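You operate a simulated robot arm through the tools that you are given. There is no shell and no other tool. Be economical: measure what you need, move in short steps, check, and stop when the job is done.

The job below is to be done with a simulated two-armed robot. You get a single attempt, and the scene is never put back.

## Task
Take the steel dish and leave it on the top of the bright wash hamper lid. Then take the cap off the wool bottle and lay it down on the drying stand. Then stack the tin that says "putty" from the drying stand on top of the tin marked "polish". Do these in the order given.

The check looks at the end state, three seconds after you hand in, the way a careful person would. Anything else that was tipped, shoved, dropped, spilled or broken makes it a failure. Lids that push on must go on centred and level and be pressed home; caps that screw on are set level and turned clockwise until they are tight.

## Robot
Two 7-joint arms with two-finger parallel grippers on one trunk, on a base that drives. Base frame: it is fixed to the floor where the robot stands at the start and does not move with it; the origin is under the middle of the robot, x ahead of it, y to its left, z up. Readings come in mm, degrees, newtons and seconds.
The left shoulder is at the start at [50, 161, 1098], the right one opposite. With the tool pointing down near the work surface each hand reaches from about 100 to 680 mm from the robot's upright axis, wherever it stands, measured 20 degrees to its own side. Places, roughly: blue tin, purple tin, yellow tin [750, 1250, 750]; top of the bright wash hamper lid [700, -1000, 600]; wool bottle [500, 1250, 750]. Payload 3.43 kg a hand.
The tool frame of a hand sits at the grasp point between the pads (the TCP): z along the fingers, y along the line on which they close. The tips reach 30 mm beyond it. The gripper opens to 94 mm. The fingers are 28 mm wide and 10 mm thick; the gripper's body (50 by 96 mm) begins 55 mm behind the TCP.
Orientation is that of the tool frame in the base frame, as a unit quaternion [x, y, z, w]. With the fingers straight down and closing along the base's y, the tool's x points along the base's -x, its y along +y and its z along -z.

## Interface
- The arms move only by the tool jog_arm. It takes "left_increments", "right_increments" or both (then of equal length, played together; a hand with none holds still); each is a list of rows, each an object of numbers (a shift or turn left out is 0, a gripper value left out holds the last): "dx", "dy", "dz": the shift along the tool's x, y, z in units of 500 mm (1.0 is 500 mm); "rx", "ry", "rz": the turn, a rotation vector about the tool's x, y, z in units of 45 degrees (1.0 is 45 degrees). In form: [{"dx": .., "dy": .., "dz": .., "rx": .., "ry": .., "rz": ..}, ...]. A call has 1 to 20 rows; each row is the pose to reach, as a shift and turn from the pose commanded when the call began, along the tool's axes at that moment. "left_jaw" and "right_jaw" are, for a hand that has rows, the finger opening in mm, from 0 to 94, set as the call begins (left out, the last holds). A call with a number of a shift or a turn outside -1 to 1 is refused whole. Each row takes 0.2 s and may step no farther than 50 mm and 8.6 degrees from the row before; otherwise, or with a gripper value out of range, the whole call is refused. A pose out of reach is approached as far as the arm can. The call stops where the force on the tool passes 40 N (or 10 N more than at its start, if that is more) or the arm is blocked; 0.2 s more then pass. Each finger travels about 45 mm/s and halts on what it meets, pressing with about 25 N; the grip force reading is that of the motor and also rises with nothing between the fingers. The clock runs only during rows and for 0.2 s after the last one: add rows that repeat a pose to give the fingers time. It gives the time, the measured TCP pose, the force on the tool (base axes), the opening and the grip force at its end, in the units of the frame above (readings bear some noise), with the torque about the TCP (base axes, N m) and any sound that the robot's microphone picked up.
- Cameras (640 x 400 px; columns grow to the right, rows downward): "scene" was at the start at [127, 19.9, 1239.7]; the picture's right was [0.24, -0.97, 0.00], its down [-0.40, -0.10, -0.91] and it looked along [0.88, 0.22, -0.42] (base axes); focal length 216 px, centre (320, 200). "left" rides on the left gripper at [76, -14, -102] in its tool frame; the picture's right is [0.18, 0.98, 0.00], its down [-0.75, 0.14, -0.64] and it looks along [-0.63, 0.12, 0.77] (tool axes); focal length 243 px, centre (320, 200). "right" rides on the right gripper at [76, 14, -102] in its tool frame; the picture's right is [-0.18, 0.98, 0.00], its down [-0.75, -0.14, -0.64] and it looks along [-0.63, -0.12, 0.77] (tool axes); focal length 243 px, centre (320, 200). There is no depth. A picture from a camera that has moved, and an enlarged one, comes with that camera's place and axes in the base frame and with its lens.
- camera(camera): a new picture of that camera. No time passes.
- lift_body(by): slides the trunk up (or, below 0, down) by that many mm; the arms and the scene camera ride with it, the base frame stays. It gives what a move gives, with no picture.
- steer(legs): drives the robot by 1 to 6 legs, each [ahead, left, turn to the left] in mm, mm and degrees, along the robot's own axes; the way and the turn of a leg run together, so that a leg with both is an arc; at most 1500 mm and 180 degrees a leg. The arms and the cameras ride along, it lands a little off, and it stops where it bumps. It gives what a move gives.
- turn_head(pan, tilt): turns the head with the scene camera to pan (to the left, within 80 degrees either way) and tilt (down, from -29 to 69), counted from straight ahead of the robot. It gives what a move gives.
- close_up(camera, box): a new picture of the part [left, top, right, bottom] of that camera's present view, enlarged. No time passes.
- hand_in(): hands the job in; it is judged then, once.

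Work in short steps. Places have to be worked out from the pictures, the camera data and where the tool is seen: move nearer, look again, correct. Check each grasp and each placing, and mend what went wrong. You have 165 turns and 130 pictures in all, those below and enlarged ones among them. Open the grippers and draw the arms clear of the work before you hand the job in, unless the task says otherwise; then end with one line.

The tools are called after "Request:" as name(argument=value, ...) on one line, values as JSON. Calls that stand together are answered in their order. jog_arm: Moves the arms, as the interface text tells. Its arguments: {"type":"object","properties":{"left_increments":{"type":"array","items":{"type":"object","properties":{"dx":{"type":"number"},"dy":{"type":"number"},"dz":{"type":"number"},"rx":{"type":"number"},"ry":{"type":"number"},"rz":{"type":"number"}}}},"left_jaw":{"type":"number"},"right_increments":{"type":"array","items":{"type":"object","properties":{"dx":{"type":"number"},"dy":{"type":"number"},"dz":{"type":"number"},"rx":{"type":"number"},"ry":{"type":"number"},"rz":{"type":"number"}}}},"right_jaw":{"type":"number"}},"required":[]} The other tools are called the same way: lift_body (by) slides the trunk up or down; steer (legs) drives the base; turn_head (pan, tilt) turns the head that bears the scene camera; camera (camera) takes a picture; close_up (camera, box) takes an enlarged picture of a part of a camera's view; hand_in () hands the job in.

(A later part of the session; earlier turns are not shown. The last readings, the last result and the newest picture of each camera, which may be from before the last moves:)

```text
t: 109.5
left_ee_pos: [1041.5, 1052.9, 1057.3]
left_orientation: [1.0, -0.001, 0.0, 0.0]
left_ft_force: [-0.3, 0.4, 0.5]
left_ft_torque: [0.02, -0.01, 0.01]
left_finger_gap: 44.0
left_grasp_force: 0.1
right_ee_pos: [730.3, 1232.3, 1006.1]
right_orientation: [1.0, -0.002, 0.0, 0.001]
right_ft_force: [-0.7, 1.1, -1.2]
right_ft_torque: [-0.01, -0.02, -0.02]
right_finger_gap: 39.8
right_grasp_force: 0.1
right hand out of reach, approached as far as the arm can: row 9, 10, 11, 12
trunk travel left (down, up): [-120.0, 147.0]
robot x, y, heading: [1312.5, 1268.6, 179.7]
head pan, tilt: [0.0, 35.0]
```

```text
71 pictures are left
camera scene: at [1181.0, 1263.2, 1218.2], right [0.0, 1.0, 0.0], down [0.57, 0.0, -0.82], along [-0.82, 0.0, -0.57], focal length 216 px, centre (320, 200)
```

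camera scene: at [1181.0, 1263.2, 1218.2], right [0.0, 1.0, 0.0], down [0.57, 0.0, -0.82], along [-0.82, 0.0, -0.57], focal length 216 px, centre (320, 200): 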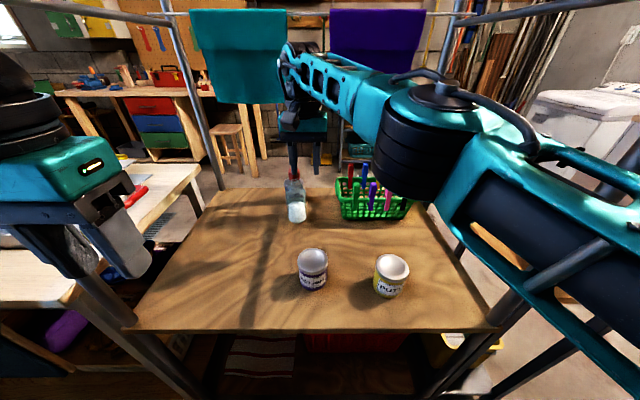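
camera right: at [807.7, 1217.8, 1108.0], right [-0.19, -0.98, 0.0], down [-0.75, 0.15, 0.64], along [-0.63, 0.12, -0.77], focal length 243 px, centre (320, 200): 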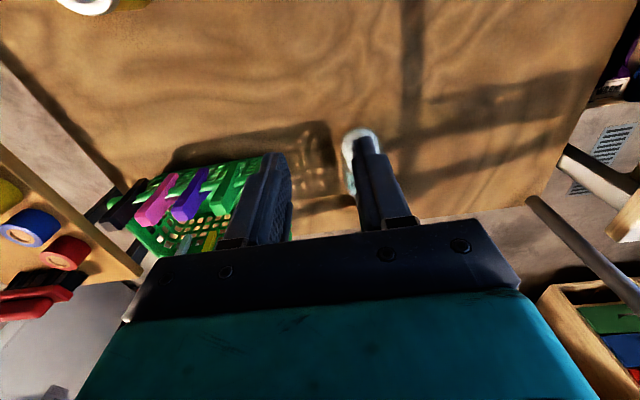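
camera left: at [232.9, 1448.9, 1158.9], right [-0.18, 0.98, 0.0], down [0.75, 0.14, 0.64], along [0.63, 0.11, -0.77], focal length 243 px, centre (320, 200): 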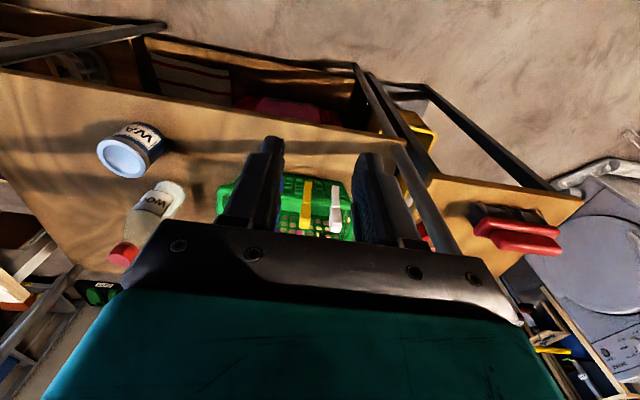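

Straight-down reach ends near x=730 at this height. I'll raise the trunk, edge the base 18 mm closer, and tilt the right hand 25° forward to gain reach.

Request:
lift_body(by=130)

Request:
steer(legs=[[15, 0, 0]])

Request:
jog_arm(right_increments=[{"ry": -0.15, "dz": 0.05, "dy": 0.02}, {"ry": -0.3, "dz": 0.1, "dy": 0.05}, {"ry": -0.45, "dz": 0.16, "dx": -0.04, "dy": 0.08}, {"ry": -0.556, "dz": 0.22, "dx": -0.1, "dy": 0.094}, {"ry": -0.556, "dz": 0.25, "dx": -0.16, "dy": 0.094}, {"ry": -0.556, "dz": 0.25, "dx": -0.16, "dy": 0.094}])

Request:
camera(camera="right")

```text
t: 111.1
left_ee_pos: [1041.3, 1053.9, 1187.0]
left_orientation: [1.0, -0.001, 0.0, -0.001]
left_ft_force: [0.2, 0.3, -0.1]
left_ft_torque: [0.03, -0.05, 0.01]
left_finger_gap: 43.8
left_grasp_force: 0.0
right_ee_pos: [730.9, 1233.3, 1134.7]
right_orientation: [1.0, -0.003, 0.0, 0.001]
right_ft_force: [-0.9, -0.5, 0.3]
right_ft_torque: [-0.04, -0.03, 0.02]
right_finger_gap: 40.0
right_grasp_force: 0.0
trunk travel left (down, up): [-250.0, 17.0]
robot x, y, heading: [1306.8, 1264.3, 179.8]
head pan, tilt: [0.0, 35.0]
```

```text
t: 111.9
left_ee_pos: [1027.0, 1053.4, 1186.4]
left_orientation: [1.0, -0.001, -0.001, -0.001]
left_ft_force: [-0.7, -0.4, -0.6]
left_ft_torque: [0.01, -0.01, 0.0]
left_finger_gap: 44.0
left_grasp_force: 0.0
right_ee_pos: [716.5, 1233.1, 1133.8]
right_orientation: [1.0, -0.002, 0.001, 0.002]
right_ft_force: [-0.8, -0.7, -0.7]
right_ft_torque: [0.02, -0.01, -0.01]
right_finger_gap: 40.2
right_grasp_force: 0.0
trunk travel left (down, up): [-250.0, 17.0]
robot x, y, heading: [1299.6, 1265.7, 179.9]
head pan, tilt: [0.0, 35.0]
```

```text
t: 113.3
left_ee_pos: [1027.8, 1053.3, 1187.1]
left_orientation: [1.0, 0.0, 0.0, 0.0]
left_ft_force: [-1.3, -0.8, 0.2]
left_ft_torque: [-0.02, 0.0, 0.01]
left_finger_gap: 44.1
left_grasp_force: 0.1
right_ee_pos: [649.0, 1193.8, 1013.1]
right_orientation: [0.976, -0.002, -0.217, 0.001]
right_ft_force: [-0.2, 0.8, -0.6]
right_ft_torque: [0.01, 0.02, 0.0]
right_finger_gap: 40.1
right_grasp_force: 0.0
right hand out of reach, approached as far as the arm can: row 5, 6
trunk travel left (down, up): [-250.0, 17.0]
robot x, y, heading: [1295.5, 1266.0, 179.9]
head pan, tilt: [0.0, 35.0]
```

```text
70 pictures are left
camera right: at [761.7, 1177.9, 1074.8], right [-0.17, -0.98, 0.08], down [-0.41, 0.15, 0.9], along [-0.9, 0.12, -0.43], focal length 243 px, centre (320, 200)
```

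right: 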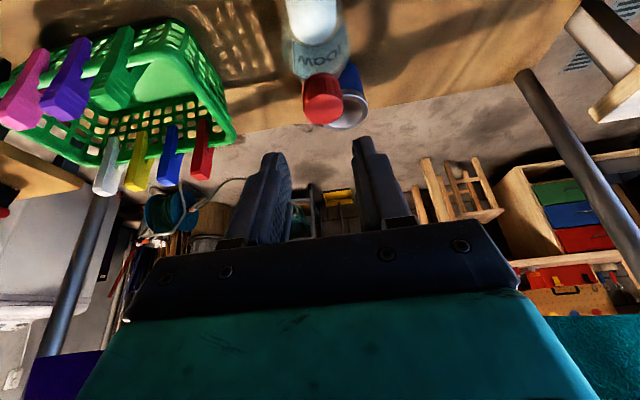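

The right wrist camera puts the cap at (611, 1188), matching. Now bringing the left hand in: first half of its turn to a near-horizontal pose pointing at the bottle.

Request:
jog_arm(left_increments=[{"dx": -0.06, "dy": -0.002, "dz": 0.062, "rx": 0.032, "ry": -0.118, "rz": 0.05}, {"dx": -0.12, "dy": -0.005, "dz": 0.125, "rx": 0.063, "ry": -0.235, "rz": 0.099}, {"dx": -0.18, "dy": -0.007, "dz": 0.187, "rx": 0.095, "ry": -0.353, "rz": 0.149}, {"dx": -0.24, "dy": -0.01, "dz": 0.25, "rx": 0.126, "ry": -0.47, "rz": 0.198}, {"dx": -0.3, "dy": -0.012, "dz": 0.312, "rx": 0.158, "ry": -0.588, "rz": 0.248}, {"dx": -0.356, "dy": -0.014, "dz": 0.374, "rx": 0.189, "ry": -0.705, "rz": 0.297}, {"dx": -0.356, "dy": -0.014, "dz": 0.374, "rx": 0.189, "ry": -0.705, "rz": 0.297}], left_jaw=90)

Request:
jog_arm(left_increments=[{"rx": 0.032, "ry": -0.118, "rz": 0.05}, {"rx": 0.063, "ry": -0.235, "rz": 0.099}, {"rx": 0.095, "ry": -0.353, "rz": 0.149}, {"rx": 0.126, "ry": -0.47, "rz": 0.198}, {"rx": 0.158, "ry": -0.588, "rz": 0.248}, {"rx": 0.189, "ry": -0.705, "rz": 0.297}, {"rx": 0.189, "ry": -0.705, "rz": 0.297}])

Request:
camera(camera="left")

Request:
camera(camera="scene")

```text
t: 114.9
left_ee_pos: [850.3, 1062.3, 1001.8]
left_orientation: [0.953, -0.115, -0.272, -0.074]
left_ft_force: [-0.1, 0.8, 0.5]
left_ft_torque: [0.03, 0.03, 0.01]
left_finger_gap: 90.0
left_grasp_force: 0.0
right_ee_pos: [647.8, 1192.7, 1014.6]
right_orientation: [0.976, -0.004, -0.217, 0.0]
right_ft_force: [0.6, -0.1, 0.8]
right_ft_torque: [0.0, -0.03, -0.02]
right_finger_gap: 40.0
right_grasp_force: 0.1
trunk travel left (down, up): [-250.0, 17.0]
robot x, y, heading: [1294.7, 1267.5, 180.0]
head pan, tilt: [0.0, 35.0]
```

```text
t: 116.5
left_ee_pos: [855.6, 1031.1, 1061.9]
left_orientation: [0.812, -0.224, -0.52, -0.139]
left_ft_force: [1.0, 0.4, 0.1]
left_ft_torque: [-0.02, 0.03, 0.01]
left_finger_gap: 90.2
left_grasp_force: 0.2
left hand out of reach, approached as far as the arm can: row 4, 5, 6, 7
right_ee_pos: [650.4, 1198.5, 1015.1]
right_orientation: [0.976, -0.004, -0.217, 0.003]
right_ft_force: [0.6, -0.1, -0.1]
right_ft_torque: [-0.02, 0.02, 0.03]
right_finger_gap: 40.0
right_grasp_force: 0.1
trunk travel left (down, up): [-250.0, 17.0]
robot x, y, heading: [1294.5, 1265.4, 179.7]
head pan, tilt: [0.0, 35.0]
```

```text
69 pictures are left
camera left: at [970.9, 978.2, 1037.2], right [-0.43, -0.89, -0.16], down [0.16, -0.25, 0.95], along [-0.89, 0.39, 0.25], focal length 243 px, centre (320, 200)
```

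left: 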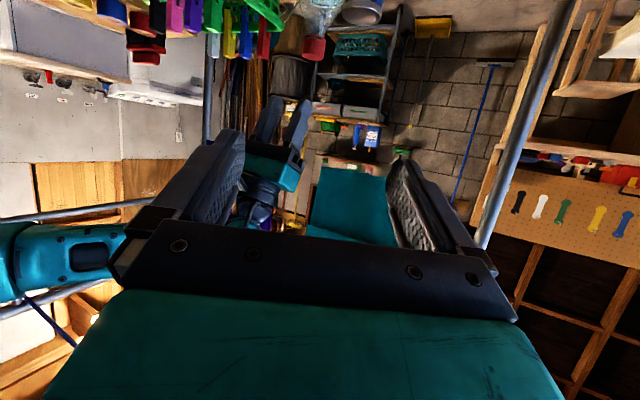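

```text
68 pictures are left
camera scene: at [1167.6, 1269.8, 1348.7], right [0.0, 1.0, -0.01], down [0.57, -0.01, -0.82], along [-0.82, 0.0, -0.57], focal length 216 px, centre (320, 200)
```

scene: 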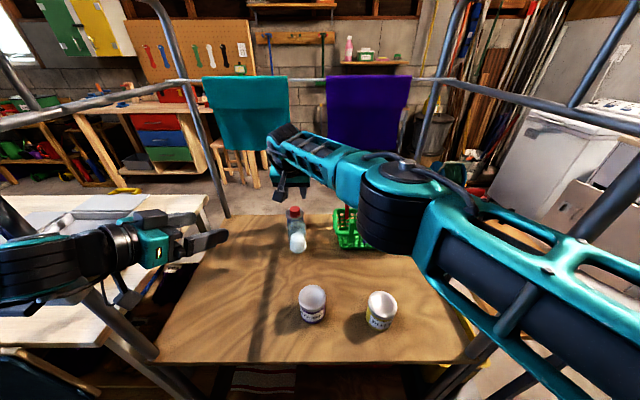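

The left hand is awkward near the post, so I'll first try the cap with the right hand alone, pressing lightly — if the bottle merely turns with it, nothing is lost. Moving over the cap.

Request:
jog_arm(right_increments=[{"dx": -0.01, "dy": 0.005, "dz": 0.05}, {"dx": -0.02, "dy": 0.01, "dz": 0.1}, {"dx": -0.02, "dy": 0.01, "dz": 0.1}])

Request:
camera(camera="right")

```text
t: 117.3
left_ee_pos: [855.0, 1029.6, 1061.0]
left_orientation: [0.813, -0.223, -0.519, -0.138]
left_ft_force: [-0.5, -0.3, -0.3]
left_ft_torque: [-0.03, -0.02, -0.03]
left_finger_gap: 90.2
left_grasp_force: 0.1
right_ee_pos: [648.4, 1201.7, 998.2]
right_orientation: [0.976, -0.003, -0.217, 0.004]
right_ft_force: [0.0, 0.2, 0.0]
right_ft_torque: [0.05, 0.0, -0.06]
right_finger_gap: 39.9
right_grasp_force: 0.1
right hand out of reach, approached as far as the arm can: row 1, 2, 3
trunk travel left (down, up): [-250.0, 17.0]
robot x, y, heading: [1296.0, 1264.8, 179.9]
head pan, tilt: [0.0, 35.0]
```

```text
67 pictures are left
camera right: at [761.6, 1187.1, 1059.6], right [-0.17, -0.98, 0.09], down [-0.41, 0.15, 0.9], along [-0.9, 0.12, -0.43], focal length 243 px, centre (320, 200)
```

right: 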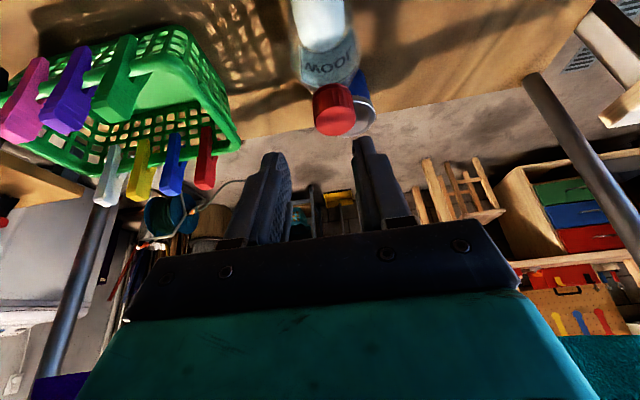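

Still short: the bottle needs to be on the right arm's own side. I'll back out, fold the left hand away from the post, and shift the robot left so the bottle is in line with the right shoulder.

Request:
steer(legs=[[-300, 0, 0]])

Request:
jog_arm(left_increments=[{"rx": -0.032, "ry": 0.118, "rz": -0.05}, {"rx": -0.063, "ry": 0.235, "rz": -0.099}, {"rx": -0.095, "ry": 0.353, "rz": -0.149}, {"rx": -0.126, "ry": 0.47, "rz": -0.198}, {"rx": -0.158, "ry": 0.588, "rz": -0.248}, {"rx": -0.189, "ry": 0.705, "rz": -0.297}])

Request:
jog_arm(left_increments=[{"rx": -0.032, "ry": 0.118, "rz": -0.05}, {"rx": -0.063, "ry": 0.235, "rz": -0.099}, {"rx": -0.095, "ry": 0.353, "rz": -0.149}, {"rx": -0.126, "ry": 0.47, "rz": -0.198}, {"rx": -0.158, "ry": 0.588, "rz": -0.248}, {"rx": -0.189, "ry": 0.705, "rz": -0.297}])

```text
t: 119.3
left_ee_pos: [1155.5, 1023.6, 1057.0]
left_orientation: [0.815, -0.219, -0.518, -0.14]
left_ft_force: [0.5, 0.2, 0.2]
left_ft_torque: [-0.01, -0.01, 0.01]
left_finger_gap: 89.8
left_grasp_force: 0.1
right_ee_pos: [949.8, 1197.3, 997.2]
right_orientation: [0.976, -0.002, -0.216, 0.001]
right_ft_force: [-0.2, 0.5, 0.6]
right_ft_torque: [-0.03, 0.04, 0.01]
right_finger_gap: 40.0
right_grasp_force: 0.1
trunk travel left (down, up): [-250.0, 17.0]
robot x, y, heading: [1599.0, 1266.3, 179.9]
head pan, tilt: [0.0, 35.0]
```

```text
t: 120.7
left_ee_pos: [1156.1, 1022.1, 1056.7]
left_orientation: [0.953, -0.116, -0.27, -0.074]
left_ft_force: [-0.5, -0.4, 0.0]
left_ft_torque: [0.0, 0.02, 0.03]
left_finger_gap: 90.2
left_grasp_force: 0.1
right_ee_pos: [949.1, 1196.9, 996.6]
right_orientation: [0.976, -0.003, -0.216, 0.001]
right_ft_force: [-0.2, -0.3, 0.3]
right_ft_torque: [0.0, 0.01, -0.03]
right_finger_gap: 40.2
right_grasp_force: 0.1
trunk travel left (down, up): [-250.0, 17.0]
robot x, y, heading: [1598.1, 1266.2, 179.7]
head pan, tilt: [0.0, 35.0]
```

```text
t: 122.1
left_ee_pos: [1156.0, 1022.3, 1057.2]
left_orientation: [1.0, -0.001, 0.002, -0.001]
left_ft_force: [-0.1, 0.2, -0.3]
left_ft_torque: [0.01, -0.02, -0.03]
left_finger_gap: 90.1
left_grasp_force: 0.1
right_ee_pos: [948.9, 1197.4, 997.9]
right_orientation: [0.976, -0.003, -0.217, 0.001]
right_ft_force: [0.0, -0.6, -0.6]
right_ft_torque: [0.01, 0.0, -0.01]
right_finger_gap: 40.4
right_grasp_force: 0.1
trunk travel left (down, up): [-250.0, 17.0]
robot x, y, heading: [1596.9, 1266.3, 179.7]
head pan, tilt: [0.0, 35.0]
```

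Left hand is tool-down again. Pulling it close in, swinging the right hand outward, then shifting the robot 225 mm left and re-approaching.

Request:
jog_arm(left_increments=[{"dx": 0.09}, {"dx": 0.18}, {"dx": 0.27}, {"dx": 0.36}, {"dx": 0.44}, {"dx": 0.44}], right_increments=[{"dy": -0.08}, {"dy": -0.16}, {"dy": -0.24}, {"dy": -0.32}, {"dy": -0.4}, {"dy": -0.43}])

Request:
steer(legs=[[0, 225, 0], [296, 0, 0]])

Request:
camera(camera="right")

Request:
camera(camera="scene")

```text
t: 123.5
left_ee_pos: [1327.4, 1023.5, 1061.9]
left_orientation: [1.0, -0.002, 0.001, 0.0]
left_ft_force: [0.6, -0.4, -0.4]
left_ft_torque: [-0.01, 0.0, 0.0]
left_finger_gap: 90.0
left_grasp_force: 0.1
left hand out of reach, approached as far as the arm can: row 4, 5, 6
right_ee_pos: [951.3, 1410.9, 994.1]
right_orientation: [0.976, -0.003, -0.217, 0.001]
right_ft_force: [0.9, 0.1, -0.5]
right_ft_torque: [-0.02, 0.02, -0.03]
right_finger_gap: 40.0
right_grasp_force: 0.2
trunk travel left (down, up): [-250.0, 17.0]
robot x, y, heading: [1598.4, 1263.8, 179.8]
head pan, tilt: [0.0, 35.0]
```

```text
t: 126.8
left_ee_pos: [1048.2, 800.0, 1059.4]
left_orientation: [1.0, -0.008, 0.012, 0.002]
left_ft_force: [1.7, 0.2, 1.3]
left_ft_torque: [0.07, 0.07, -0.09]
left_finger_gap: 89.6
left_grasp_force: 0.1
right_ee_pos: [663.7, 1187.5, 993.0]
right_orientation: [0.976, -0.003, -0.217, 0.002]
right_ft_force: [0.2, -0.2, -0.3]
right_ft_torque: [0.0, 0.02, -0.03]
right_finger_gap: 40.0
right_grasp_force: 0.1
trunk travel left (down, up): [-250.0, 17.0]
robot x, y, heading: [1313.3, 1039.4, 179.8]
head pan, tilt: [0.0, 35.0]
stopped in leg 2: the force on the tool passed its limit (the readings are from after the stop); the commanded pose is now the measured one
```

```text
66 pictures are left
camera right: at [776.8, 1171.2, 1055.0], right [-0.17, -0.98, 0.08], down [-0.41, 0.15, 0.9], along [-0.89, 0.12, -0.43], focal length 243 px, centre (320, 200)
```

right: 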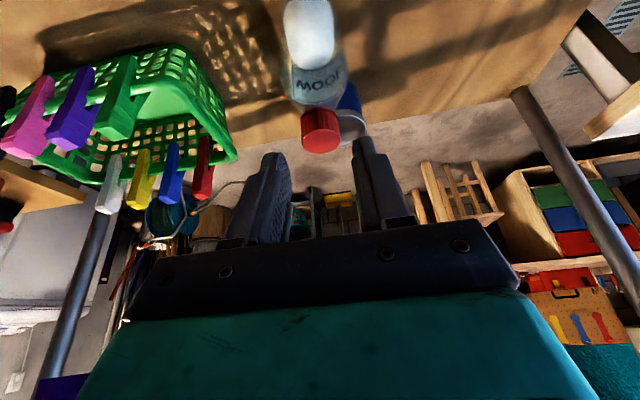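

```text
65 pictures are left
camera scene: at [1180.5, 1037.8, 1348.2], right [0.0, 1.0, 0.0], down [0.57, 0.0, -0.82], along [-0.82, 0.0, -0.57], focal length 216 px, centre (320, 200)
```

scene: 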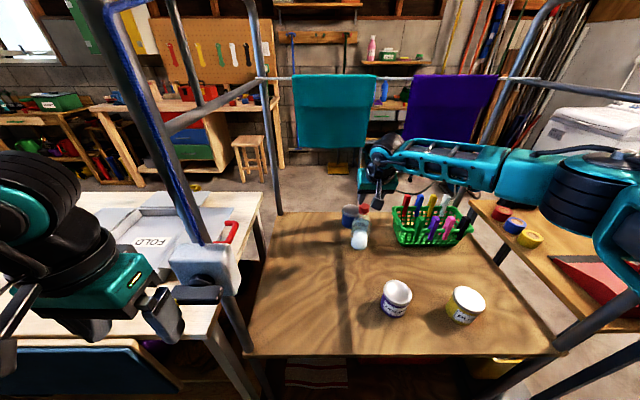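

The left gripper touched the white box on the post. Its position matches the earlier view, so it seems unmoved. I back off, and raise the left hand well clear.

Request:
steer(legs=[[-80, 0, 0]])

Request:
jog_arm(left_increments=[{"dz": -0.08, "dy": 0.03}, {"dz": -0.16, "dy": 0.06}, {"dz": -0.24, "dy": 0.09}, {"dz": -0.32, "dy": 0.12}, {"dz": -0.4, "dy": 0.15}, {"dz": -0.4, "dy": 0.2}], left_jaw=20)

Request:
camera(camera="scene")

```text
t: 127.9
left_ee_pos: [1124.5, 799.8, 1060.0]
left_orientation: [1.0, -0.009, 0.011, 0.001]
left_ft_force: [-0.6, 0.6, -0.5]
left_ft_torque: [0.0, 0.05, 0.01]
left_finger_gap: 90.0
left_grasp_force: 0.1
right_ee_pos: [741.5, 1186.8, 993.9]
right_orientation: [0.976, -0.004, -0.216, 0.0]
right_ft_force: [1.1, 0.3, 0.2]
right_ft_torque: [0.01, 0.02, -0.02]
right_finger_gap: 40.2
right_grasp_force: 0.0
trunk travel left (down, up): [-250.0, 17.0]
robot x, y, heading: [1389.4, 1035.5, 179.6]
head pan, tilt: [0.0, 35.0]
```

```text
t: 129.3
left_ee_pos: [1115.8, 699.7, 1260.9]
left_orientation: [1.0, -0.01, 0.012, 0.001]
left_ft_force: [-0.6, -0.9, -0.5]
left_ft_torque: [0.0, 0.01, -0.01]
left_finger_gap: 20.2
left_grasp_force: 0.1
right_ee_pos: [742.1, 1187.1, 994.0]
right_orientation: [0.976, -0.003, -0.216, 0.001]
right_ft_force: [1.2, -0.6, 0.1]
right_ft_torque: [0.02, 0.03, 0.0]
right_finger_gap: 40.0
right_grasp_force: 0.0
trunk travel left (down, up): [-250.0, 17.0]
robot x, y, heading: [1389.0, 1040.2, 179.6]
head pan, tilt: [0.0, 35.0]
```

```text
64 pictures are left
camera scene: at [1257.1, 1036.9, 1348.1], right [0.01, 1.0, 0.0], down [0.57, 0.0, -0.82], along [-0.82, 0.0, -0.57], focal length 216 px, centre (320, 200)
```

scene: 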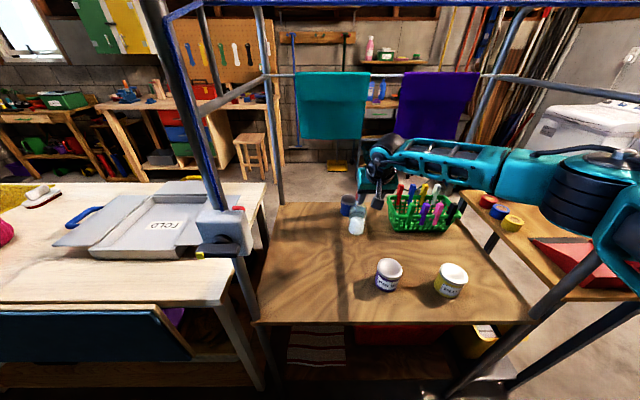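

Everything looks undisturbed and the left hand is clear above. Moving ahead 90 mm again.

Request:
steer(legs=[[90, 0, 0]])

Request:
jog_arm(right_increments=[{"dx": 0.0, "dz": 0.06}, {"dx": -0.01, "dz": 0.1}, {"dx": -0.02, "dz": 0.14}, {"dx": -0.02, "dz": 0.14}])

Request:
camera(camera="right")

```text
t: 130.4
left_ee_pos: [1027.2, 699.5, 1259.2]
left_orientation: [1.0, -0.008, 0.012, 0.0]
left_ft_force: [-0.5, -0.3, -0.2]
left_ft_torque: [0.01, -0.03, 0.0]
left_finger_gap: 19.9
left_grasp_force: 0.0
right_ee_pos: [651.0, 1187.5, 991.4]
right_orientation: [0.976, -0.003, -0.216, 0.001]
right_ft_force: [0.6, -0.3, -0.8]
right_ft_torque: [0.01, -0.04, -0.03]
right_finger_gap: 40.1
right_grasp_force: 0.0
trunk travel left (down, up): [-250.0, 17.0]
robot x, y, heading: [1302.5, 1037.9, 179.9]
head pan, tilt: [0.0, 35.0]
```

```text
t: 131.4
left_ee_pos: [1028.1, 699.2, 1261.7]
left_orientation: [1.0, -0.009, 0.013, 0.001]
left_ft_force: [0.6, -0.2, 0.1]
left_ft_torque: [0.01, 0.01, -0.01]
left_finger_gap: 20.0
left_grasp_force: 0.0
right_ee_pos: [615.3, 1188.3, 933.1]
right_orientation: [0.976, -0.004, -0.217, 0.001]
right_ft_force: [-1.3, 0.1, -0.2]
right_ft_torque: [-0.04, -0.04, 0.03]
right_finger_gap: 39.9
right_grasp_force: 0.0
trunk travel left (down, up): [-250.0, 17.0]
robot x, y, heading: [1295.6, 1039.4, 179.7]
head pan, tilt: [0.0, 35.0]
```

```text
63 pictures are left
camera right: at [728.4, 1172.8, 995.4], right [-0.17, -0.98, 0.08], down [-0.41, 0.15, 0.9], along [-0.89, 0.12, -0.43], focal length 243 px, centre (320, 200)
```

right: 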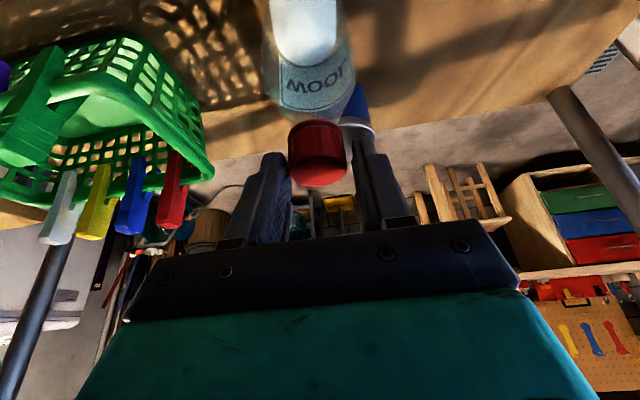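

The cap is centred between the fingers. Lowering 20 mm and gripping it.

Request:
jog_arm(right_increments=[{"dx": 0.008, "dz": 0.018}, {"dx": 0.017, "dz": 0.036}, {"dx": 0.017, "dz": 0.036}])

Request:
jog_arm(right_increments=[{"dx": 0}, {"dx": 0}, {"dx": 0}], right_jaw=0)

Request:
camera(camera="right")

```text
t: 132.2
left_ee_pos: [1027.4, 701.2, 1260.6]
left_orientation: [1.0, -0.01, 0.013, 0.001]
left_ft_force: [0.1, 0.1, -0.3]
left_ft_torque: [-0.03, 0.06, 0.02]
left_finger_gap: 19.7
left_grasp_force: 0.1
right_ee_pos: [614.2, 1187.5, 915.3]
right_orientation: [0.976, -0.004, -0.216, 0.001]
right_ft_force: [0.1, 0.0, -0.4]
right_ft_torque: [-0.01, -0.01, 0.0]
right_finger_gap: 39.9
right_grasp_force: 0.1
trunk travel left (down, up): [-250.0, 17.0]
robot x, y, heading: [1297.5, 1036.6, 179.8]
head pan, tilt: [0.0, 35.0]
```

```text
t: 133.0
left_ee_pos: [1027.6, 700.7, 1260.1]
left_orientation: [1.0, -0.008, 0.012, 0.001]
left_ft_force: [-0.3, 0.7, 0.6]
left_ft_torque: [0.02, 0.0, -0.01]
left_finger_gap: 20.1
left_grasp_force: 0.0
right_ee_pos: [615.7, 1186.8, 916.0]
right_orientation: [0.976, -0.004, -0.217, 0.001]
right_ft_force: [0.4, 0.9, 0.4]
right_ft_torque: [0.08, -0.03, 0.02]
right_finger_gap: 33.8
right_grasp_force: 24.8
trunk travel left (down, up): [-250.0, 17.0]
robot x, y, heading: [1296.9, 1041.4, 179.6]
head pan, tilt: [0.0, 35.0]
```

```text
62 pictures are left
camera right: at [727.3, 1172.0, 977.3], right [-0.17, -0.98, 0.08], down [-0.41, 0.15, 0.9], along [-0.89, 0.12, -0.43], focal length 243 px, centre (320, 200)
```

right: 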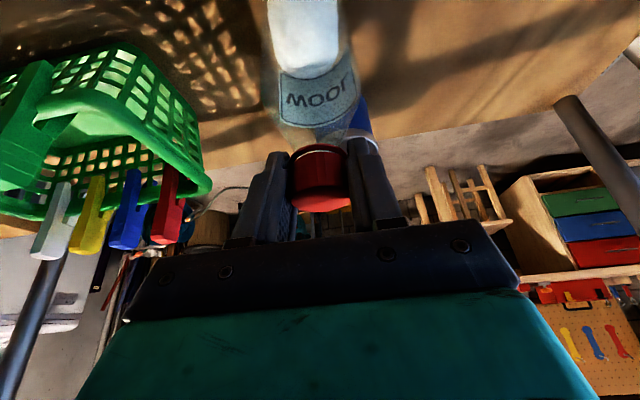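

Cap gripped at 33.8 mm. Turning anticlockwise about the bottle's vertical axis by 35°, watching torque and whether the label turns.

Request:
jog_arm(right_increments=[{"rx": -0.066, "rz": -0.141}, {"rx": -0.132, "rz": -0.282}, {"rx": -0.197, "rz": -0.423}, {"rx": -0.263, "rz": -0.564}, {"rx": -0.329, "rz": -0.705}])

Request:
camera(camera="right")

Request:
close_up(camera="scene", box=[310, 160, 430, 250])

```text
t: 134.2
left_ee_pos: [1028.1, 699.6, 1260.8]
left_orientation: [1.0, -0.009, 0.012, 0.002]
left_ft_force: [0.8, -0.3, 0.1]
left_ft_torque: [0.02, 0.0, -0.02]
left_finger_gap: 20.1
left_grasp_force: 0.0
right_ee_pos: [614.1, 1187.6, 915.7]
right_orientation: [0.966, 0.145, -0.213, 0.033]
right_ft_force: [1.1, 0.4, 2.4]
right_ft_torque: [-0.02, -0.03, -0.01]
right_finger_gap: 33.6
right_grasp_force: 24.8
right hand out of reach, approached as far as the arm can: row 3, 4, 5
trunk travel left (down, up): [-250.0, 17.0]
robot x, y, heading: [1303.2, 1040.3, 179.8]
head pan, tilt: [0.0, 35.0]
```

```text
61 pictures are left
camera right: at [726.0, 1206.5, 976.5], right [0.13, -0.99, 0.08], down [-0.43, 0.02, 0.9], along [-0.89, -0.15, -0.43], focal length 243 px, centre (320, 200)
```

right: 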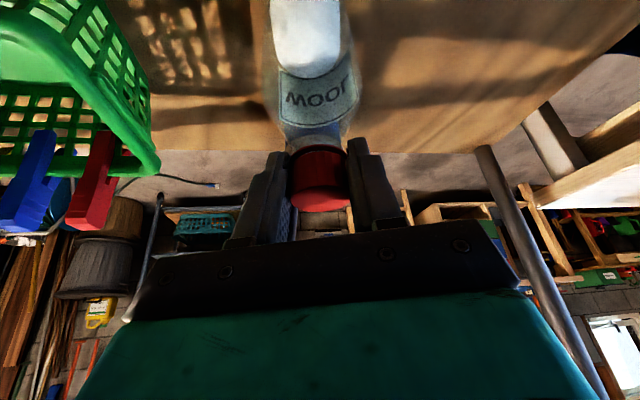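

```text
4.44 times, centred on (370, 205) of scene
camera zoom: at [1169.1, 1038.0, 1348.2], right [0.0, 1.0, 0.0], down [0.57, 0.0, -0.82], along [-0.82, 0.0, -0.57], focal length 961 px, centre (98, 178)
```

zoom: 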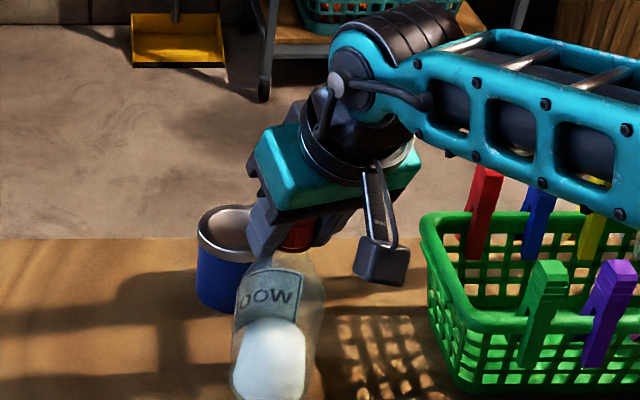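

The label moved with the hand: the bottle spun along, so it must be held still or pressed. I turn back to the original angle first.

Request:
jog_arm(right_increments=[{"rx": 0.08, "rz": 0.171}, {"rx": 0.16, "rz": 0.343}, {"rx": 0.16, "rz": 0.343}])

```text
t: 135.0
left_ee_pos: [1028.9, 699.3, 1260.2]
left_orientation: [1.0, -0.009, 0.012, 0.001]
left_ft_force: [0.2, 0.0, 0.0]
left_ft_torque: [0.01, 0.0, 0.01]
left_finger_gap: 19.9
left_grasp_force: 0.0
right_ee_pos: [615.2, 1187.9, 915.4]
right_orientation: [0.976, 0.0, -0.216, 0.002]
right_ft_force: [1.6, 1.9, 3.7]
right_ft_torque: [0.24, -0.13, 0.03]
right_finger_gap: 33.6
right_grasp_force: 24.8
trunk travel left (down, up): [-250.0, 17.0]
robot x, y, heading: [1301.9, 1038.3, 179.8]
head pan, tilt: [0.0, 35.0]
```

Back at the original angle. I open, rotate the hand 40° clockwise for range, regrip, and will try turning while pressing down.

Request:
jog_arm(right_increments=[{"dx": 0}, {"rx": 0.075, "rz": 0.161}, {"rx": 0.15, "rz": 0.322}, {"rx": 0.226, "rz": 0.483}, {"rx": 0.301, "rz": 0.644}, {"rx": 0.376, "rz": 0.805}, {"rx": 0.376, "rz": 0.805}], right_jaw=48)

Request:
jog_arm(right_increments=[{"dx": 0}, {"dx": 0}, {"dx": 0}], right_jaw=0)

Request:
camera(camera="right")

```text
t: 136.6
left_ee_pos: [1027.9, 699.3, 1260.4]
left_orientation: [1.0, -0.009, 0.013, 0.0]
left_ft_force: [0.3, -0.6, 0.5]
left_ft_torque: [-0.01, -0.04, -0.01]
left_finger_gap: 20.1
left_grasp_force: 0.0
right_ee_pos: [619.5, 1188.4, 915.8]
right_orientation: [0.917, -0.335, -0.202, -0.073]
right_ft_force: [0.2, -0.1, 0.9]
right_ft_torque: [-0.01, -0.02, 0.02]
right_finger_gap: 48.2
right_grasp_force: 0.5
right hand out of reach, approached as far as the arm can: row 6, 7
trunk travel left (down, up): [-250.0, 17.0]
robot x, y, heading: [1298.6, 1037.8, 179.8]
head pan, tilt: [0.0, 35.0]
```

```text
t: 137.4
left_ee_pos: [1027.8, 699.9, 1259.9]
left_orientation: [1.0, -0.008, 0.012, 0.001]
left_ft_force: [-0.2, -0.3, 0.0]
left_ft_torque: [-0.01, 0.0, -0.04]
left_finger_gap: 19.9
left_grasp_force: 0.0
right_ee_pos: [619.4, 1188.1, 916.1]
right_orientation: [0.918, -0.333, -0.203, -0.073]
right_ft_force: [0.1, -0.1, 0.9]
right_ft_torque: [-0.02, 0.01, -0.01]
right_finger_gap: 34.6
right_grasp_force: 25.4
trunk travel left (down, up): [-250.0, 17.0]
robot x, y, heading: [1304.2, 1038.1, 179.9]
head pan, tilt: [0.0, 35.0]
```

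```text
59 pictures are left
camera right: at [696.8, 1105.8, 977.4], right [-0.76, -0.65, 0.08], down [-0.23, 0.38, 0.9], along [-0.61, 0.66, -0.43], focal length 243 px, centre (320, 200)
```

right: 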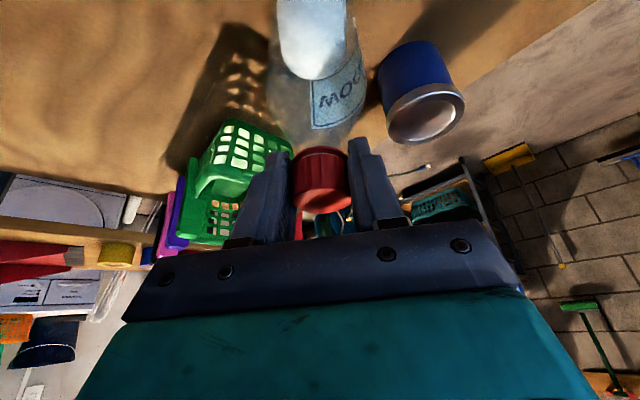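

Regripped with about 57° of turning room. Pressing down in small steps.

Request:
jog_arm(right_increments=[{"dx": 0.0013, "dz": 0.0027}, {"dx": 0.0025, "dz": 0.0054}, {"dx": 0.0025, "dz": 0.0054}])

```text
t: 138.2
left_ee_pos: [1029.5, 699.4, 1261.1]
left_orientation: [1.0, -0.008, 0.011, 0.0]
left_ft_force: [0.1, -0.5, -0.6]
left_ft_torque: [-0.01, -0.01, 0.03]
left_finger_gap: 20.1
left_grasp_force: 0.1
right_ee_pos: [619.8, 1188.0, 916.6]
right_orientation: [0.918, -0.333, -0.205, -0.072]
right_ft_force: [-2.6, -1.6, 13.2]
right_ft_torque: [0.04, 0.12, 0.04]
right_finger_gap: 34.9
right_grasp_force: 25.0
trunk travel left (down, up): [-250.0, 17.0]
robot x, y, heading: [1296.2, 1039.5, 179.5]
head pan, tilt: [0.0, 35.0]
```

13 N for 3 mm. Pressing 3 mm more (≈26 N) and turning anticlockwise 35° in the same call.

Request:
jog_arm(right_increments=[{"dx": 0.002, "dz": 0.0045}, {"dx": 0.002, "dz": 0.0045, "rx": -0.056, "rz": -0.121}, {"dx": 0.002, "dz": 0.0045, "rx": -0.113, "rz": -0.242}, {"dx": 0.002, "dz": 0.0045, "rx": -0.169, "rz": -0.362}, {"dx": 0.002, "dz": 0.0045, "rx": -0.226, "rz": -0.483}, {"dx": 0.002, "dz": 0.0045, "rx": -0.282, "rz": -0.604}, {"dx": 0.002, "dz": 0.0045, "rx": -0.338, "rz": -0.725}])

Request:
camera(camera="right")

```text
t: 139.8
left_ee_pos: [1029.5, 699.6, 1260.9]
left_orientation: [1.0, -0.009, 0.011, 0.001]
left_ft_force: [0.0, 0.2, 0.5]
left_ft_torque: [0.0, 0.0, 0.01]
left_finger_gap: 19.9
left_grasp_force: 0.1
right_ee_pos: [621.5, 1189.9, 914.2]
right_orientation: [0.975, -0.032, -0.218, -0.005]
right_ft_force: [2.4, 2.5, 18.8]
right_ft_torque: [0.15, 0.09, -0.01]
right_finger_gap: 34.6
right_grasp_force: 25.6
trunk travel left (down, up): [-250.0, 17.0]
robot x, y, heading: [1297.1, 1042.5, 179.9]
head pan, tilt: [0.0, 35.0]
```

```text
58 pictures are left
camera right: at [732.6, 1167.1, 974.4], right [-0.23, -0.97, 0.08], down [-0.4, 0.17, 0.9], along [-0.89, 0.18, -0.42], focal length 243 px, centre (320, 200)
```

right: 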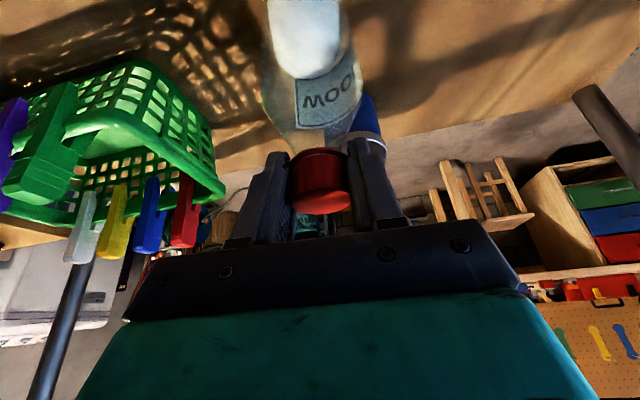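

The label turned less than the cap this time — pressing helps. Pressing harder (~32 N) and turning the remaining 18°.

Request:
jog_arm(right_increments=[{"dx": 0.003, "dz": 0.0065}, {"dx": 0.003, "dz": 0.0065, "rx": -0.056, "rz": -0.121}, {"dx": 0.003, "dz": 0.0065, "rx": -0.113, "rz": -0.242}, {"dx": 0.003, "dz": 0.0065, "rx": -0.169, "rz": -0.362}])

Request:
camera(camera="right")

```text
t: 140.8
left_ee_pos: [1031.1, 699.1, 1261.6]
left_orientation: [1.0, -0.01, 0.012, 0.001]
left_ft_force: [0.2, 0.3, -0.5]
left_ft_torque: [-0.01, 0.03, -0.01]
left_finger_gap: 19.9
left_grasp_force: 0.1
right_ee_pos: [620.8, 1189.1, 912.6]
right_orientation: [0.968, 0.12, -0.219, 0.028]
right_ft_force: [-0.6, 4.2, 26.9]
right_ft_torque: [-0.03, 0.2, 0.01]
right_finger_gap: 34.1
right_grasp_force: 25.2
trunk travel left (down, up): [-250.0, 17.0]
robot x, y, heading: [1301.9, 1042.3, 179.7]
head pan, tilt: [0.0, 35.0]
```

```text
57 pictures are left
camera right: at [733.3, 1202.0, 973.3], right [0.08, -0.99, 0.08], down [-0.42, 0.04, 0.9], along [-0.9, -0.11, -0.42], focal length 243 px, centre (320, 200)
```

right: 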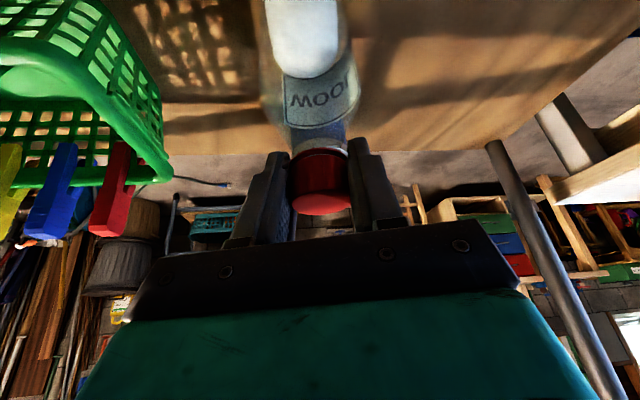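

The label stayed put during that last 18° (only the cap turned) — pressing ~27 N works. Ratcheting: open, relieve the press, rotate back 48°, recentre.

Request:
jog_arm(right_increments=[{"dx": -0.004, "dz": -0.008}, {"dx": -0.0167, "dz": -0.0125}, {"dx": -0.0167, "dz": -0.0125, "rx": 0.064, "rz": 0.138}, {"dx": -0.0167, "dz": -0.0125, "rx": 0.129, "rz": 0.276}, {"dx": -0.0167, "dz": -0.0125, "rx": 0.193, "rz": 0.414}, {"dx": -0.0167, "dz": -0.0125, "rx": 0.258, "rz": 0.553}, {"dx": -0.0167, "dz": -0.0125, "rx": 0.322, "rz": 0.691}, {"dx": -0.0167, "dz": -0.0125, "rx": 0.387, "rz": 0.829}, {"dx": -0.0167, "dz": -0.0125, "rx": 0.451, "rz": 0.967}, {"dx": -0.0167, "dz": -0.0125, "rx": 0.451, "rz": 0.967}], right_jaw=50)

Request:
close_up(camera="right", box=[200, 0, 440, 240])

```text
t: 143.0
left_ee_pos: [1026.9, 700.0, 1262.1]
left_orientation: [1.0, -0.009, 0.012, 0.0]
left_ft_force: [0.4, 0.4, -0.9]
left_ft_torque: [0.0, 0.02, -0.03]
left_finger_gap: 20.2
left_grasp_force: 0.0
right_ee_pos: [615.6, 1187.8, 915.4]
right_orientation: [0.934, -0.286, -0.206, -0.062]
right_ft_force: [-0.8, 0.5, -0.3]
right_ft_torque: [0.02, 0.02, -0.03]
right_finger_gap: 50.1
right_grasp_force: 0.0
trunk travel left (down, up): [-250.0, 17.0]
robot x, y, heading: [1296.7, 1039.7, 179.5]
head pan, tilt: [0.0, 35.0]
```

```text
1.67 times, centred on (320, 120) of right
camera zoom: at [701.9, 1112.5, 977.5], right [-0.69, -0.72, 0.08], down [-0.26, 0.35, 0.9], along [-0.68, 0.6, -0.43], focal length 404 px, centre (320, 333)
```

zoom: 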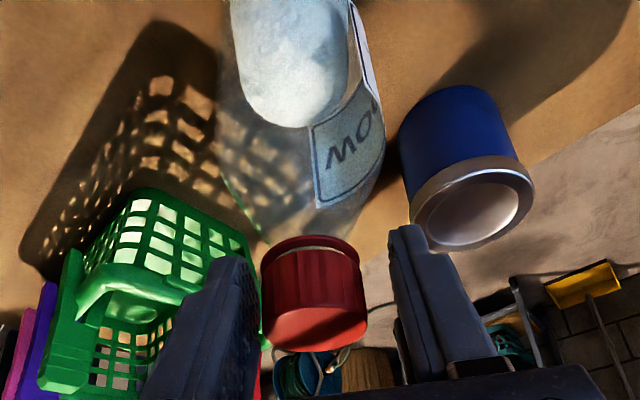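

Well centred. Regrip, press, and turn 48° anticlockwise in one call.

Request:
jog_arm(right_increments=[{"dx": 0}, {"dx": 0}, {"dx": 0.0036, "dz": 0.0077}, {"dx": 0.0072, "dz": 0.0154}, {"dx": 0.0072, "dz": 0.0154, "rx": -0.064, "rz": -0.138}, {"dx": 0.0072, "dz": 0.0154, "rx": -0.129, "rz": -0.276}, {"dx": 0.0072, "dz": 0.0154, "rx": -0.193, "rz": -0.414}, {"dx": 0.0072, "dz": 0.0154, "rx": -0.258, "rz": -0.553}, {"dx": 0.0072, "dz": 0.0154, "rx": -0.322, "rz": -0.691}, {"dx": 0.0072, "dz": 0.0154, "rx": -0.387, "rz": -0.829}, {"dx": 0.0072, "dz": 0.0154, "rx": -0.451, "rz": -0.967}], right_jaw=0)

Request:
close_up(camera="right", box=[200, 0, 440, 240])

```text
t: 145.4
left_ee_pos: [1031.6, 698.7, 1262.0]
left_orientation: [1.0, -0.008, 0.01, 0.001]
left_ft_force: [0.5, -0.1, -0.1]
left_ft_torque: [0.02, 0.0, -0.04]
left_finger_gap: 20.0
left_grasp_force: 0.0
right_ee_pos: [616.3, 1187.7, 912.8]
right_orientation: [0.968, 0.119, -0.219, 0.028]
right_ft_force: [3.2, -0.4, 22.8]
right_ft_torque: [0.08, -0.26, -0.17]
right_finger_gap: 32.7
right_grasp_force: 25.1
trunk travel left (down, up): [-250.0, 17.0]
robot x, y, heading: [1297.3, 1041.2, 179.6]
head pan, tilt: [0.0, 35.0]
```

```text
1.67 times, centred on (320, 120) of right
camera zoom: at [729.1, 1200.5, 973.8], right [0.08, -0.99, 0.08], down [-0.43, 0.04, 0.9], along [-0.9, -0.11, -0.42], focal length 404 px, centre (320, 333)
```

zoom: 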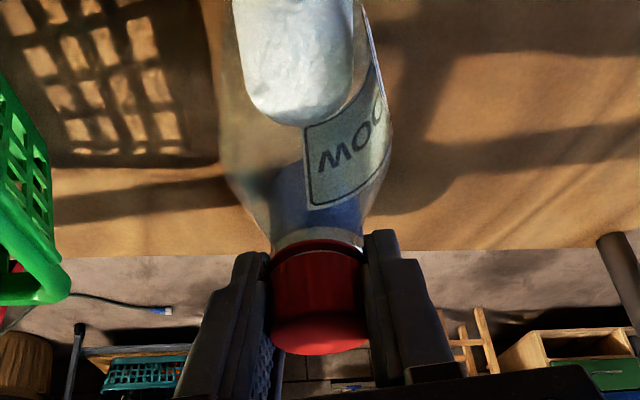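

This time the bottle turned along (torque ≈0.17 N m with 23 N press). I'll try one harder press (~35 N) before resorting to holding the bottle. Ratcheting back first.

Request:
jog_arm(right_increments=[{"dx": -0.004, "dz": -0.008}, {"dx": -0.0072, "dz": -0.0154}, {"dx": -0.0072, "dz": -0.0154, "rx": 0.064, "rz": 0.138}, {"dx": -0.0072, "dz": -0.0154, "rx": 0.129, "rz": 0.276}, {"dx": -0.0072, "dz": -0.0154, "rx": 0.193, "rz": 0.414}, {"dx": -0.0072, "dz": -0.0154, "rx": 0.258, "rz": 0.553}, {"dx": -0.0072, "dz": -0.0154, "rx": 0.322, "rz": 0.691}, {"dx": -0.0072, "dz": -0.0154, "rx": 0.387, "rz": 0.829}, {"dx": -0.0072, "dz": -0.0154, "rx": 0.451, "rz": 0.967}, {"dx": -0.0072, "dz": -0.0154, "rx": 0.451, "rz": 0.967}], right_jaw=50)

Request:
jog_arm(right_increments=[{"dx": 0}, {"dx": 0}, {"dx": 0.0036, "dz": 0.0077}, {"dx": 0.0072, "dz": 0.0154}, {"dx": 0.0095, "dz": 0.0205}, {"dx": 0.0095, "dz": 0.0205, "rx": -0.05, "rz": -0.107}, {"dx": 0.0095, "dz": 0.0205, "rx": -0.1, "rz": -0.214}, {"dx": 0.0095, "dz": 0.0205, "rx": -0.15, "rz": -0.321}, {"dx": 0.0095, "dz": 0.0205, "rx": -0.2, "rz": -0.428}], right_jaw=0)

Request:
close_up(camera="right", box=[200, 0, 440, 240])

```text
t: 147.6
left_ee_pos: [1027.6, 698.7, 1260.6]
left_orientation: [1.0, -0.008, 0.013, 0.001]
left_ft_force: [-0.3, 0.4, 0.4]
left_ft_torque: [0.03, -0.01, 0.0]
left_finger_gap: 20.2
left_grasp_force: 0.1
right_ee_pos: [615.4, 1188.5, 915.1]
right_orientation: [0.934, -0.286, -0.206, -0.061]
right_ft_force: [-0.1, -0.2, 0.6]
right_ft_torque: [-0.01, -0.01, 0.02]
right_finger_gap: 50.1
right_grasp_force: 0.1
trunk travel left (down, up): [-250.0, 17.0]
robot x, y, heading: [1300.0, 1041.2, 179.7]
head pan, tilt: [0.0, 35.0]
```

```text
t: 149.6
left_ee_pos: [1031.7, 698.4, 1261.9]
left_orientation: [1.0, -0.008, 0.01, 0.001]
left_ft_force: [-0.1, 0.3, -0.6]
left_ft_torque: [-0.03, -0.01, 0.0]
left_finger_gap: 20.1
left_grasp_force: 0.2
right_ee_pos: [615.4, 1188.4, 911.0]
right_orientation: [0.969, -0.108, -0.22, -0.021]
right_ft_force: [0.8, -0.6, 28.2]
right_ft_torque: [0.11, -0.27, -0.25]
right_finger_gap: 34.0
right_grasp_force: 24.6
trunk travel left (down, up): [-250.0, 17.0]
robot x, y, heading: [1299.5, 1040.8, 179.5]
head pan, tilt: [0.0, 35.0]
```

```text
1.67 times, centred on (320, 120) of right
camera zoom: at [723.5, 1148.7, 971.6], right [-0.38, -0.92, 0.09], down [-0.36, 0.23, 0.9], along [-0.85, 0.31, -0.42], focal length 404 px, centre (320, 333)
```

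zoom: 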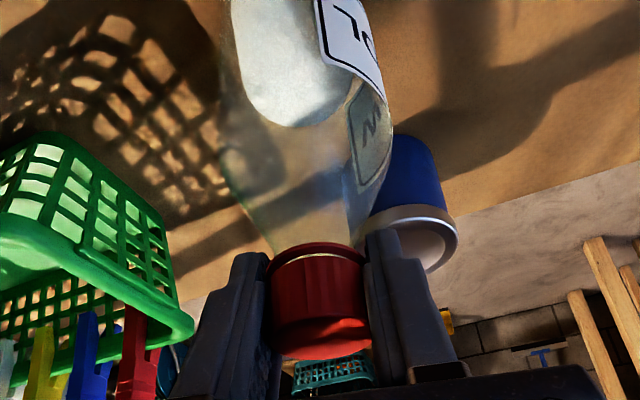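

The cap resists more than table friction can hold, so the bottle must be gripped. Better: lift the bottle by its still-tight cap and set it nearer on the stand, where both arms reach comfortably. Lifting 35 mm now.

Request:
jog_arm(right_increments=[{"dx": -0.0095, "dz": -0.0205}, {"dx": -0.02, "dz": -0.043}, {"dx": -0.03, "dz": -0.064}, {"dx": -0.039, "dz": -0.083}, {"dx": -0.039, "dz": -0.083}])

Request:
close_up(camera="scene", box=[290, 140, 450, 260])

```text
t: 150.8
left_ee_pos: [1028.0, 699.1, 1260.5]
left_orientation: [1.0, -0.009, 0.012, 0.0]
left_ft_force: [0.4, -0.5, 0.1]
left_ft_torque: [-0.02, -0.01, -0.02]
left_finger_gap: 19.9
left_grasp_force: 0.1
right_ee_pos: [615.5, 1189.1, 949.4]
right_orientation: [0.971, -0.108, -0.214, -0.022]
right_ft_force: [-0.8, -0.5, -2.1]
right_ft_torque: [0.04, 0.0, -0.01]
right_finger_gap: 33.6
right_grasp_force: 25.3
trunk travel left (down, up): [-250.0, 17.0]
robot x, y, heading: [1298.8, 1039.2, 179.6]
head pan, tilt: [0.0, 35.0]
```

```text
3.33 times, centred on (370, 200) of scene
camera zoom: at [1168.6, 1038.2, 1348.1], right [0.0, 1.0, 0.0], down [0.57, 0.0, -0.82], along [-0.82, 0.0, -0.57], focal length 721 px, centre (153, 200)
```

zoom: 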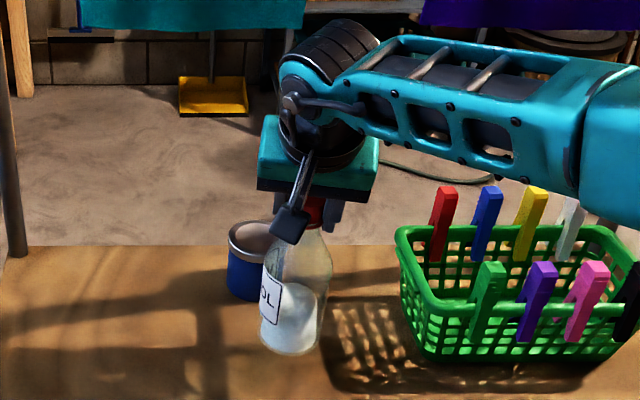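

The bottle hangs level from the cap (~0.25 kg). Carrying it nearer, to about (740, 1140).

Request:
jog_arm(right_increments=[{"dx": 0.048, "dy": 0.0077, "dz": -0.0224}, {"dx": 0.096, "dy": 0.0154, "dz": -0.0448}, {"dx": 0.144, "dy": 0.0232, "dz": -0.0672}, {"dx": 0.192, "dy": 0.0309, "dz": -0.0896}, {"dx": 0.24, "dy": 0.0386, "dz": -0.112}, {"dx": 0.24, "dy": 0.0386, "dz": -0.112}])

Request:
camera(camera="scene")

```text
t: 152.2
left_ee_pos: [1027.2, 699.8, 1260.7]
left_orientation: [1.0, -0.008, 0.012, 0.001]
left_ft_force: [-0.1, 0.6, 0.9]
left_ft_torque: [-0.04, 0.01, 0.02]
left_finger_gap: 19.8
left_grasp_force: 0.1
right_ee_pos: [742.1, 1140.5, 951.1]
right_orientation: [0.97, -0.108, -0.215, -0.023]
right_ft_force: [-0.5, 0.5, -1.2]
right_ft_torque: [-0.03, 0.02, 0.01]
right_finger_gap: 33.4
right_grasp_force: 25.0
trunk travel left (down, up): [-250.0, 17.0]
robot x, y, heading: [1297.1, 1037.9, 179.9]
head pan, tilt: [0.0, 35.0]
```

```text
52 pictures are left
camera scene: at [1168.5, 1038.2, 1348.1], right [0.0, 1.0, 0.0], down [0.57, 0.0, -0.82], along [-0.82, 0.0, -0.57], focal length 216 px, centre (320, 200)
```

scene: 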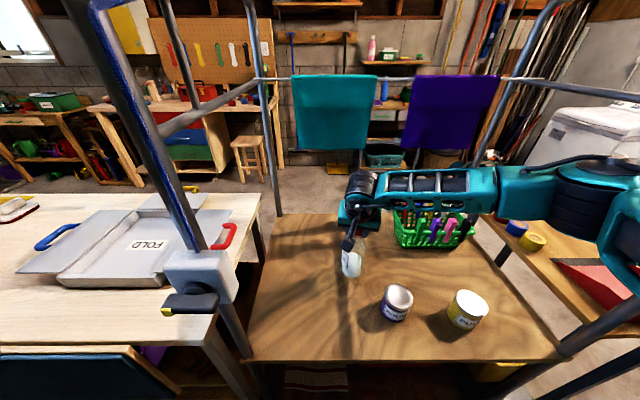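

Clear spot. Lowering the bottle onto the stand gently.

Request:
jog_arm(right_increments=[{"dx": 0.01, "dz": 0.021}, {"dx": 0.019, "dz": 0.041}, {"dx": 0.0262, "dz": 0.0562}, {"dx": 0.0262, "dz": 0.0562}])

Request:
jog_arm(right_increments=[{"dx": 0.0017, "dz": 0.0036}, {"dx": 0.0034, "dz": 0.0072}, {"dx": 0.0042, "dz": 0.009}])

```text
t: 153.2
left_ee_pos: [1028.9, 697.9, 1261.1]
left_orientation: [1.0, -0.009, 0.013, 0.001]
left_ft_force: [-1.3, 0.3, -0.1]
left_ft_torque: [0.0, -0.01, 0.01]
left_finger_gap: 19.9
left_grasp_force: 0.0
right_ee_pos: [742.0, 1140.8, 918.7]
right_orientation: [0.97, -0.108, -0.215, -0.023]
right_ft_force: [1.0, -0.7, -1.2]
right_ft_torque: [0.02, 0.01, 0.01]
right_finger_gap: 33.7
right_grasp_force: 24.4
trunk travel left (down, up): [-250.0, 17.0]
robot x, y, heading: [1301.4, 1038.0, 179.7]
head pan, tilt: [0.0, 35.0]
```

```text
t: 154.0
left_ee_pos: [1028.5, 699.4, 1260.4]
left_orientation: [1.0, -0.009, 0.012, 0.001]
left_ft_force: [0.7, 0.3, -0.3]
left_ft_torque: [-0.04, -0.01, -0.02]
left_finger_gap: 20.1
left_grasp_force: 0.1
right_ee_pos: [739.6, 1140.0, 915.1]
right_orientation: [0.97, -0.108, -0.215, -0.022]
right_ft_force: [0.7, 0.6, -1.8]
right_ft_torque: [-0.03, 0.01, 0.0]
right_finger_gap: 33.3
right_grasp_force: 25.3
trunk travel left (down, up): [-250.0, 17.0]
robot x, y, heading: [1299.4, 1039.2, 179.3]
head pan, tilt: [0.0, 35.0]
```

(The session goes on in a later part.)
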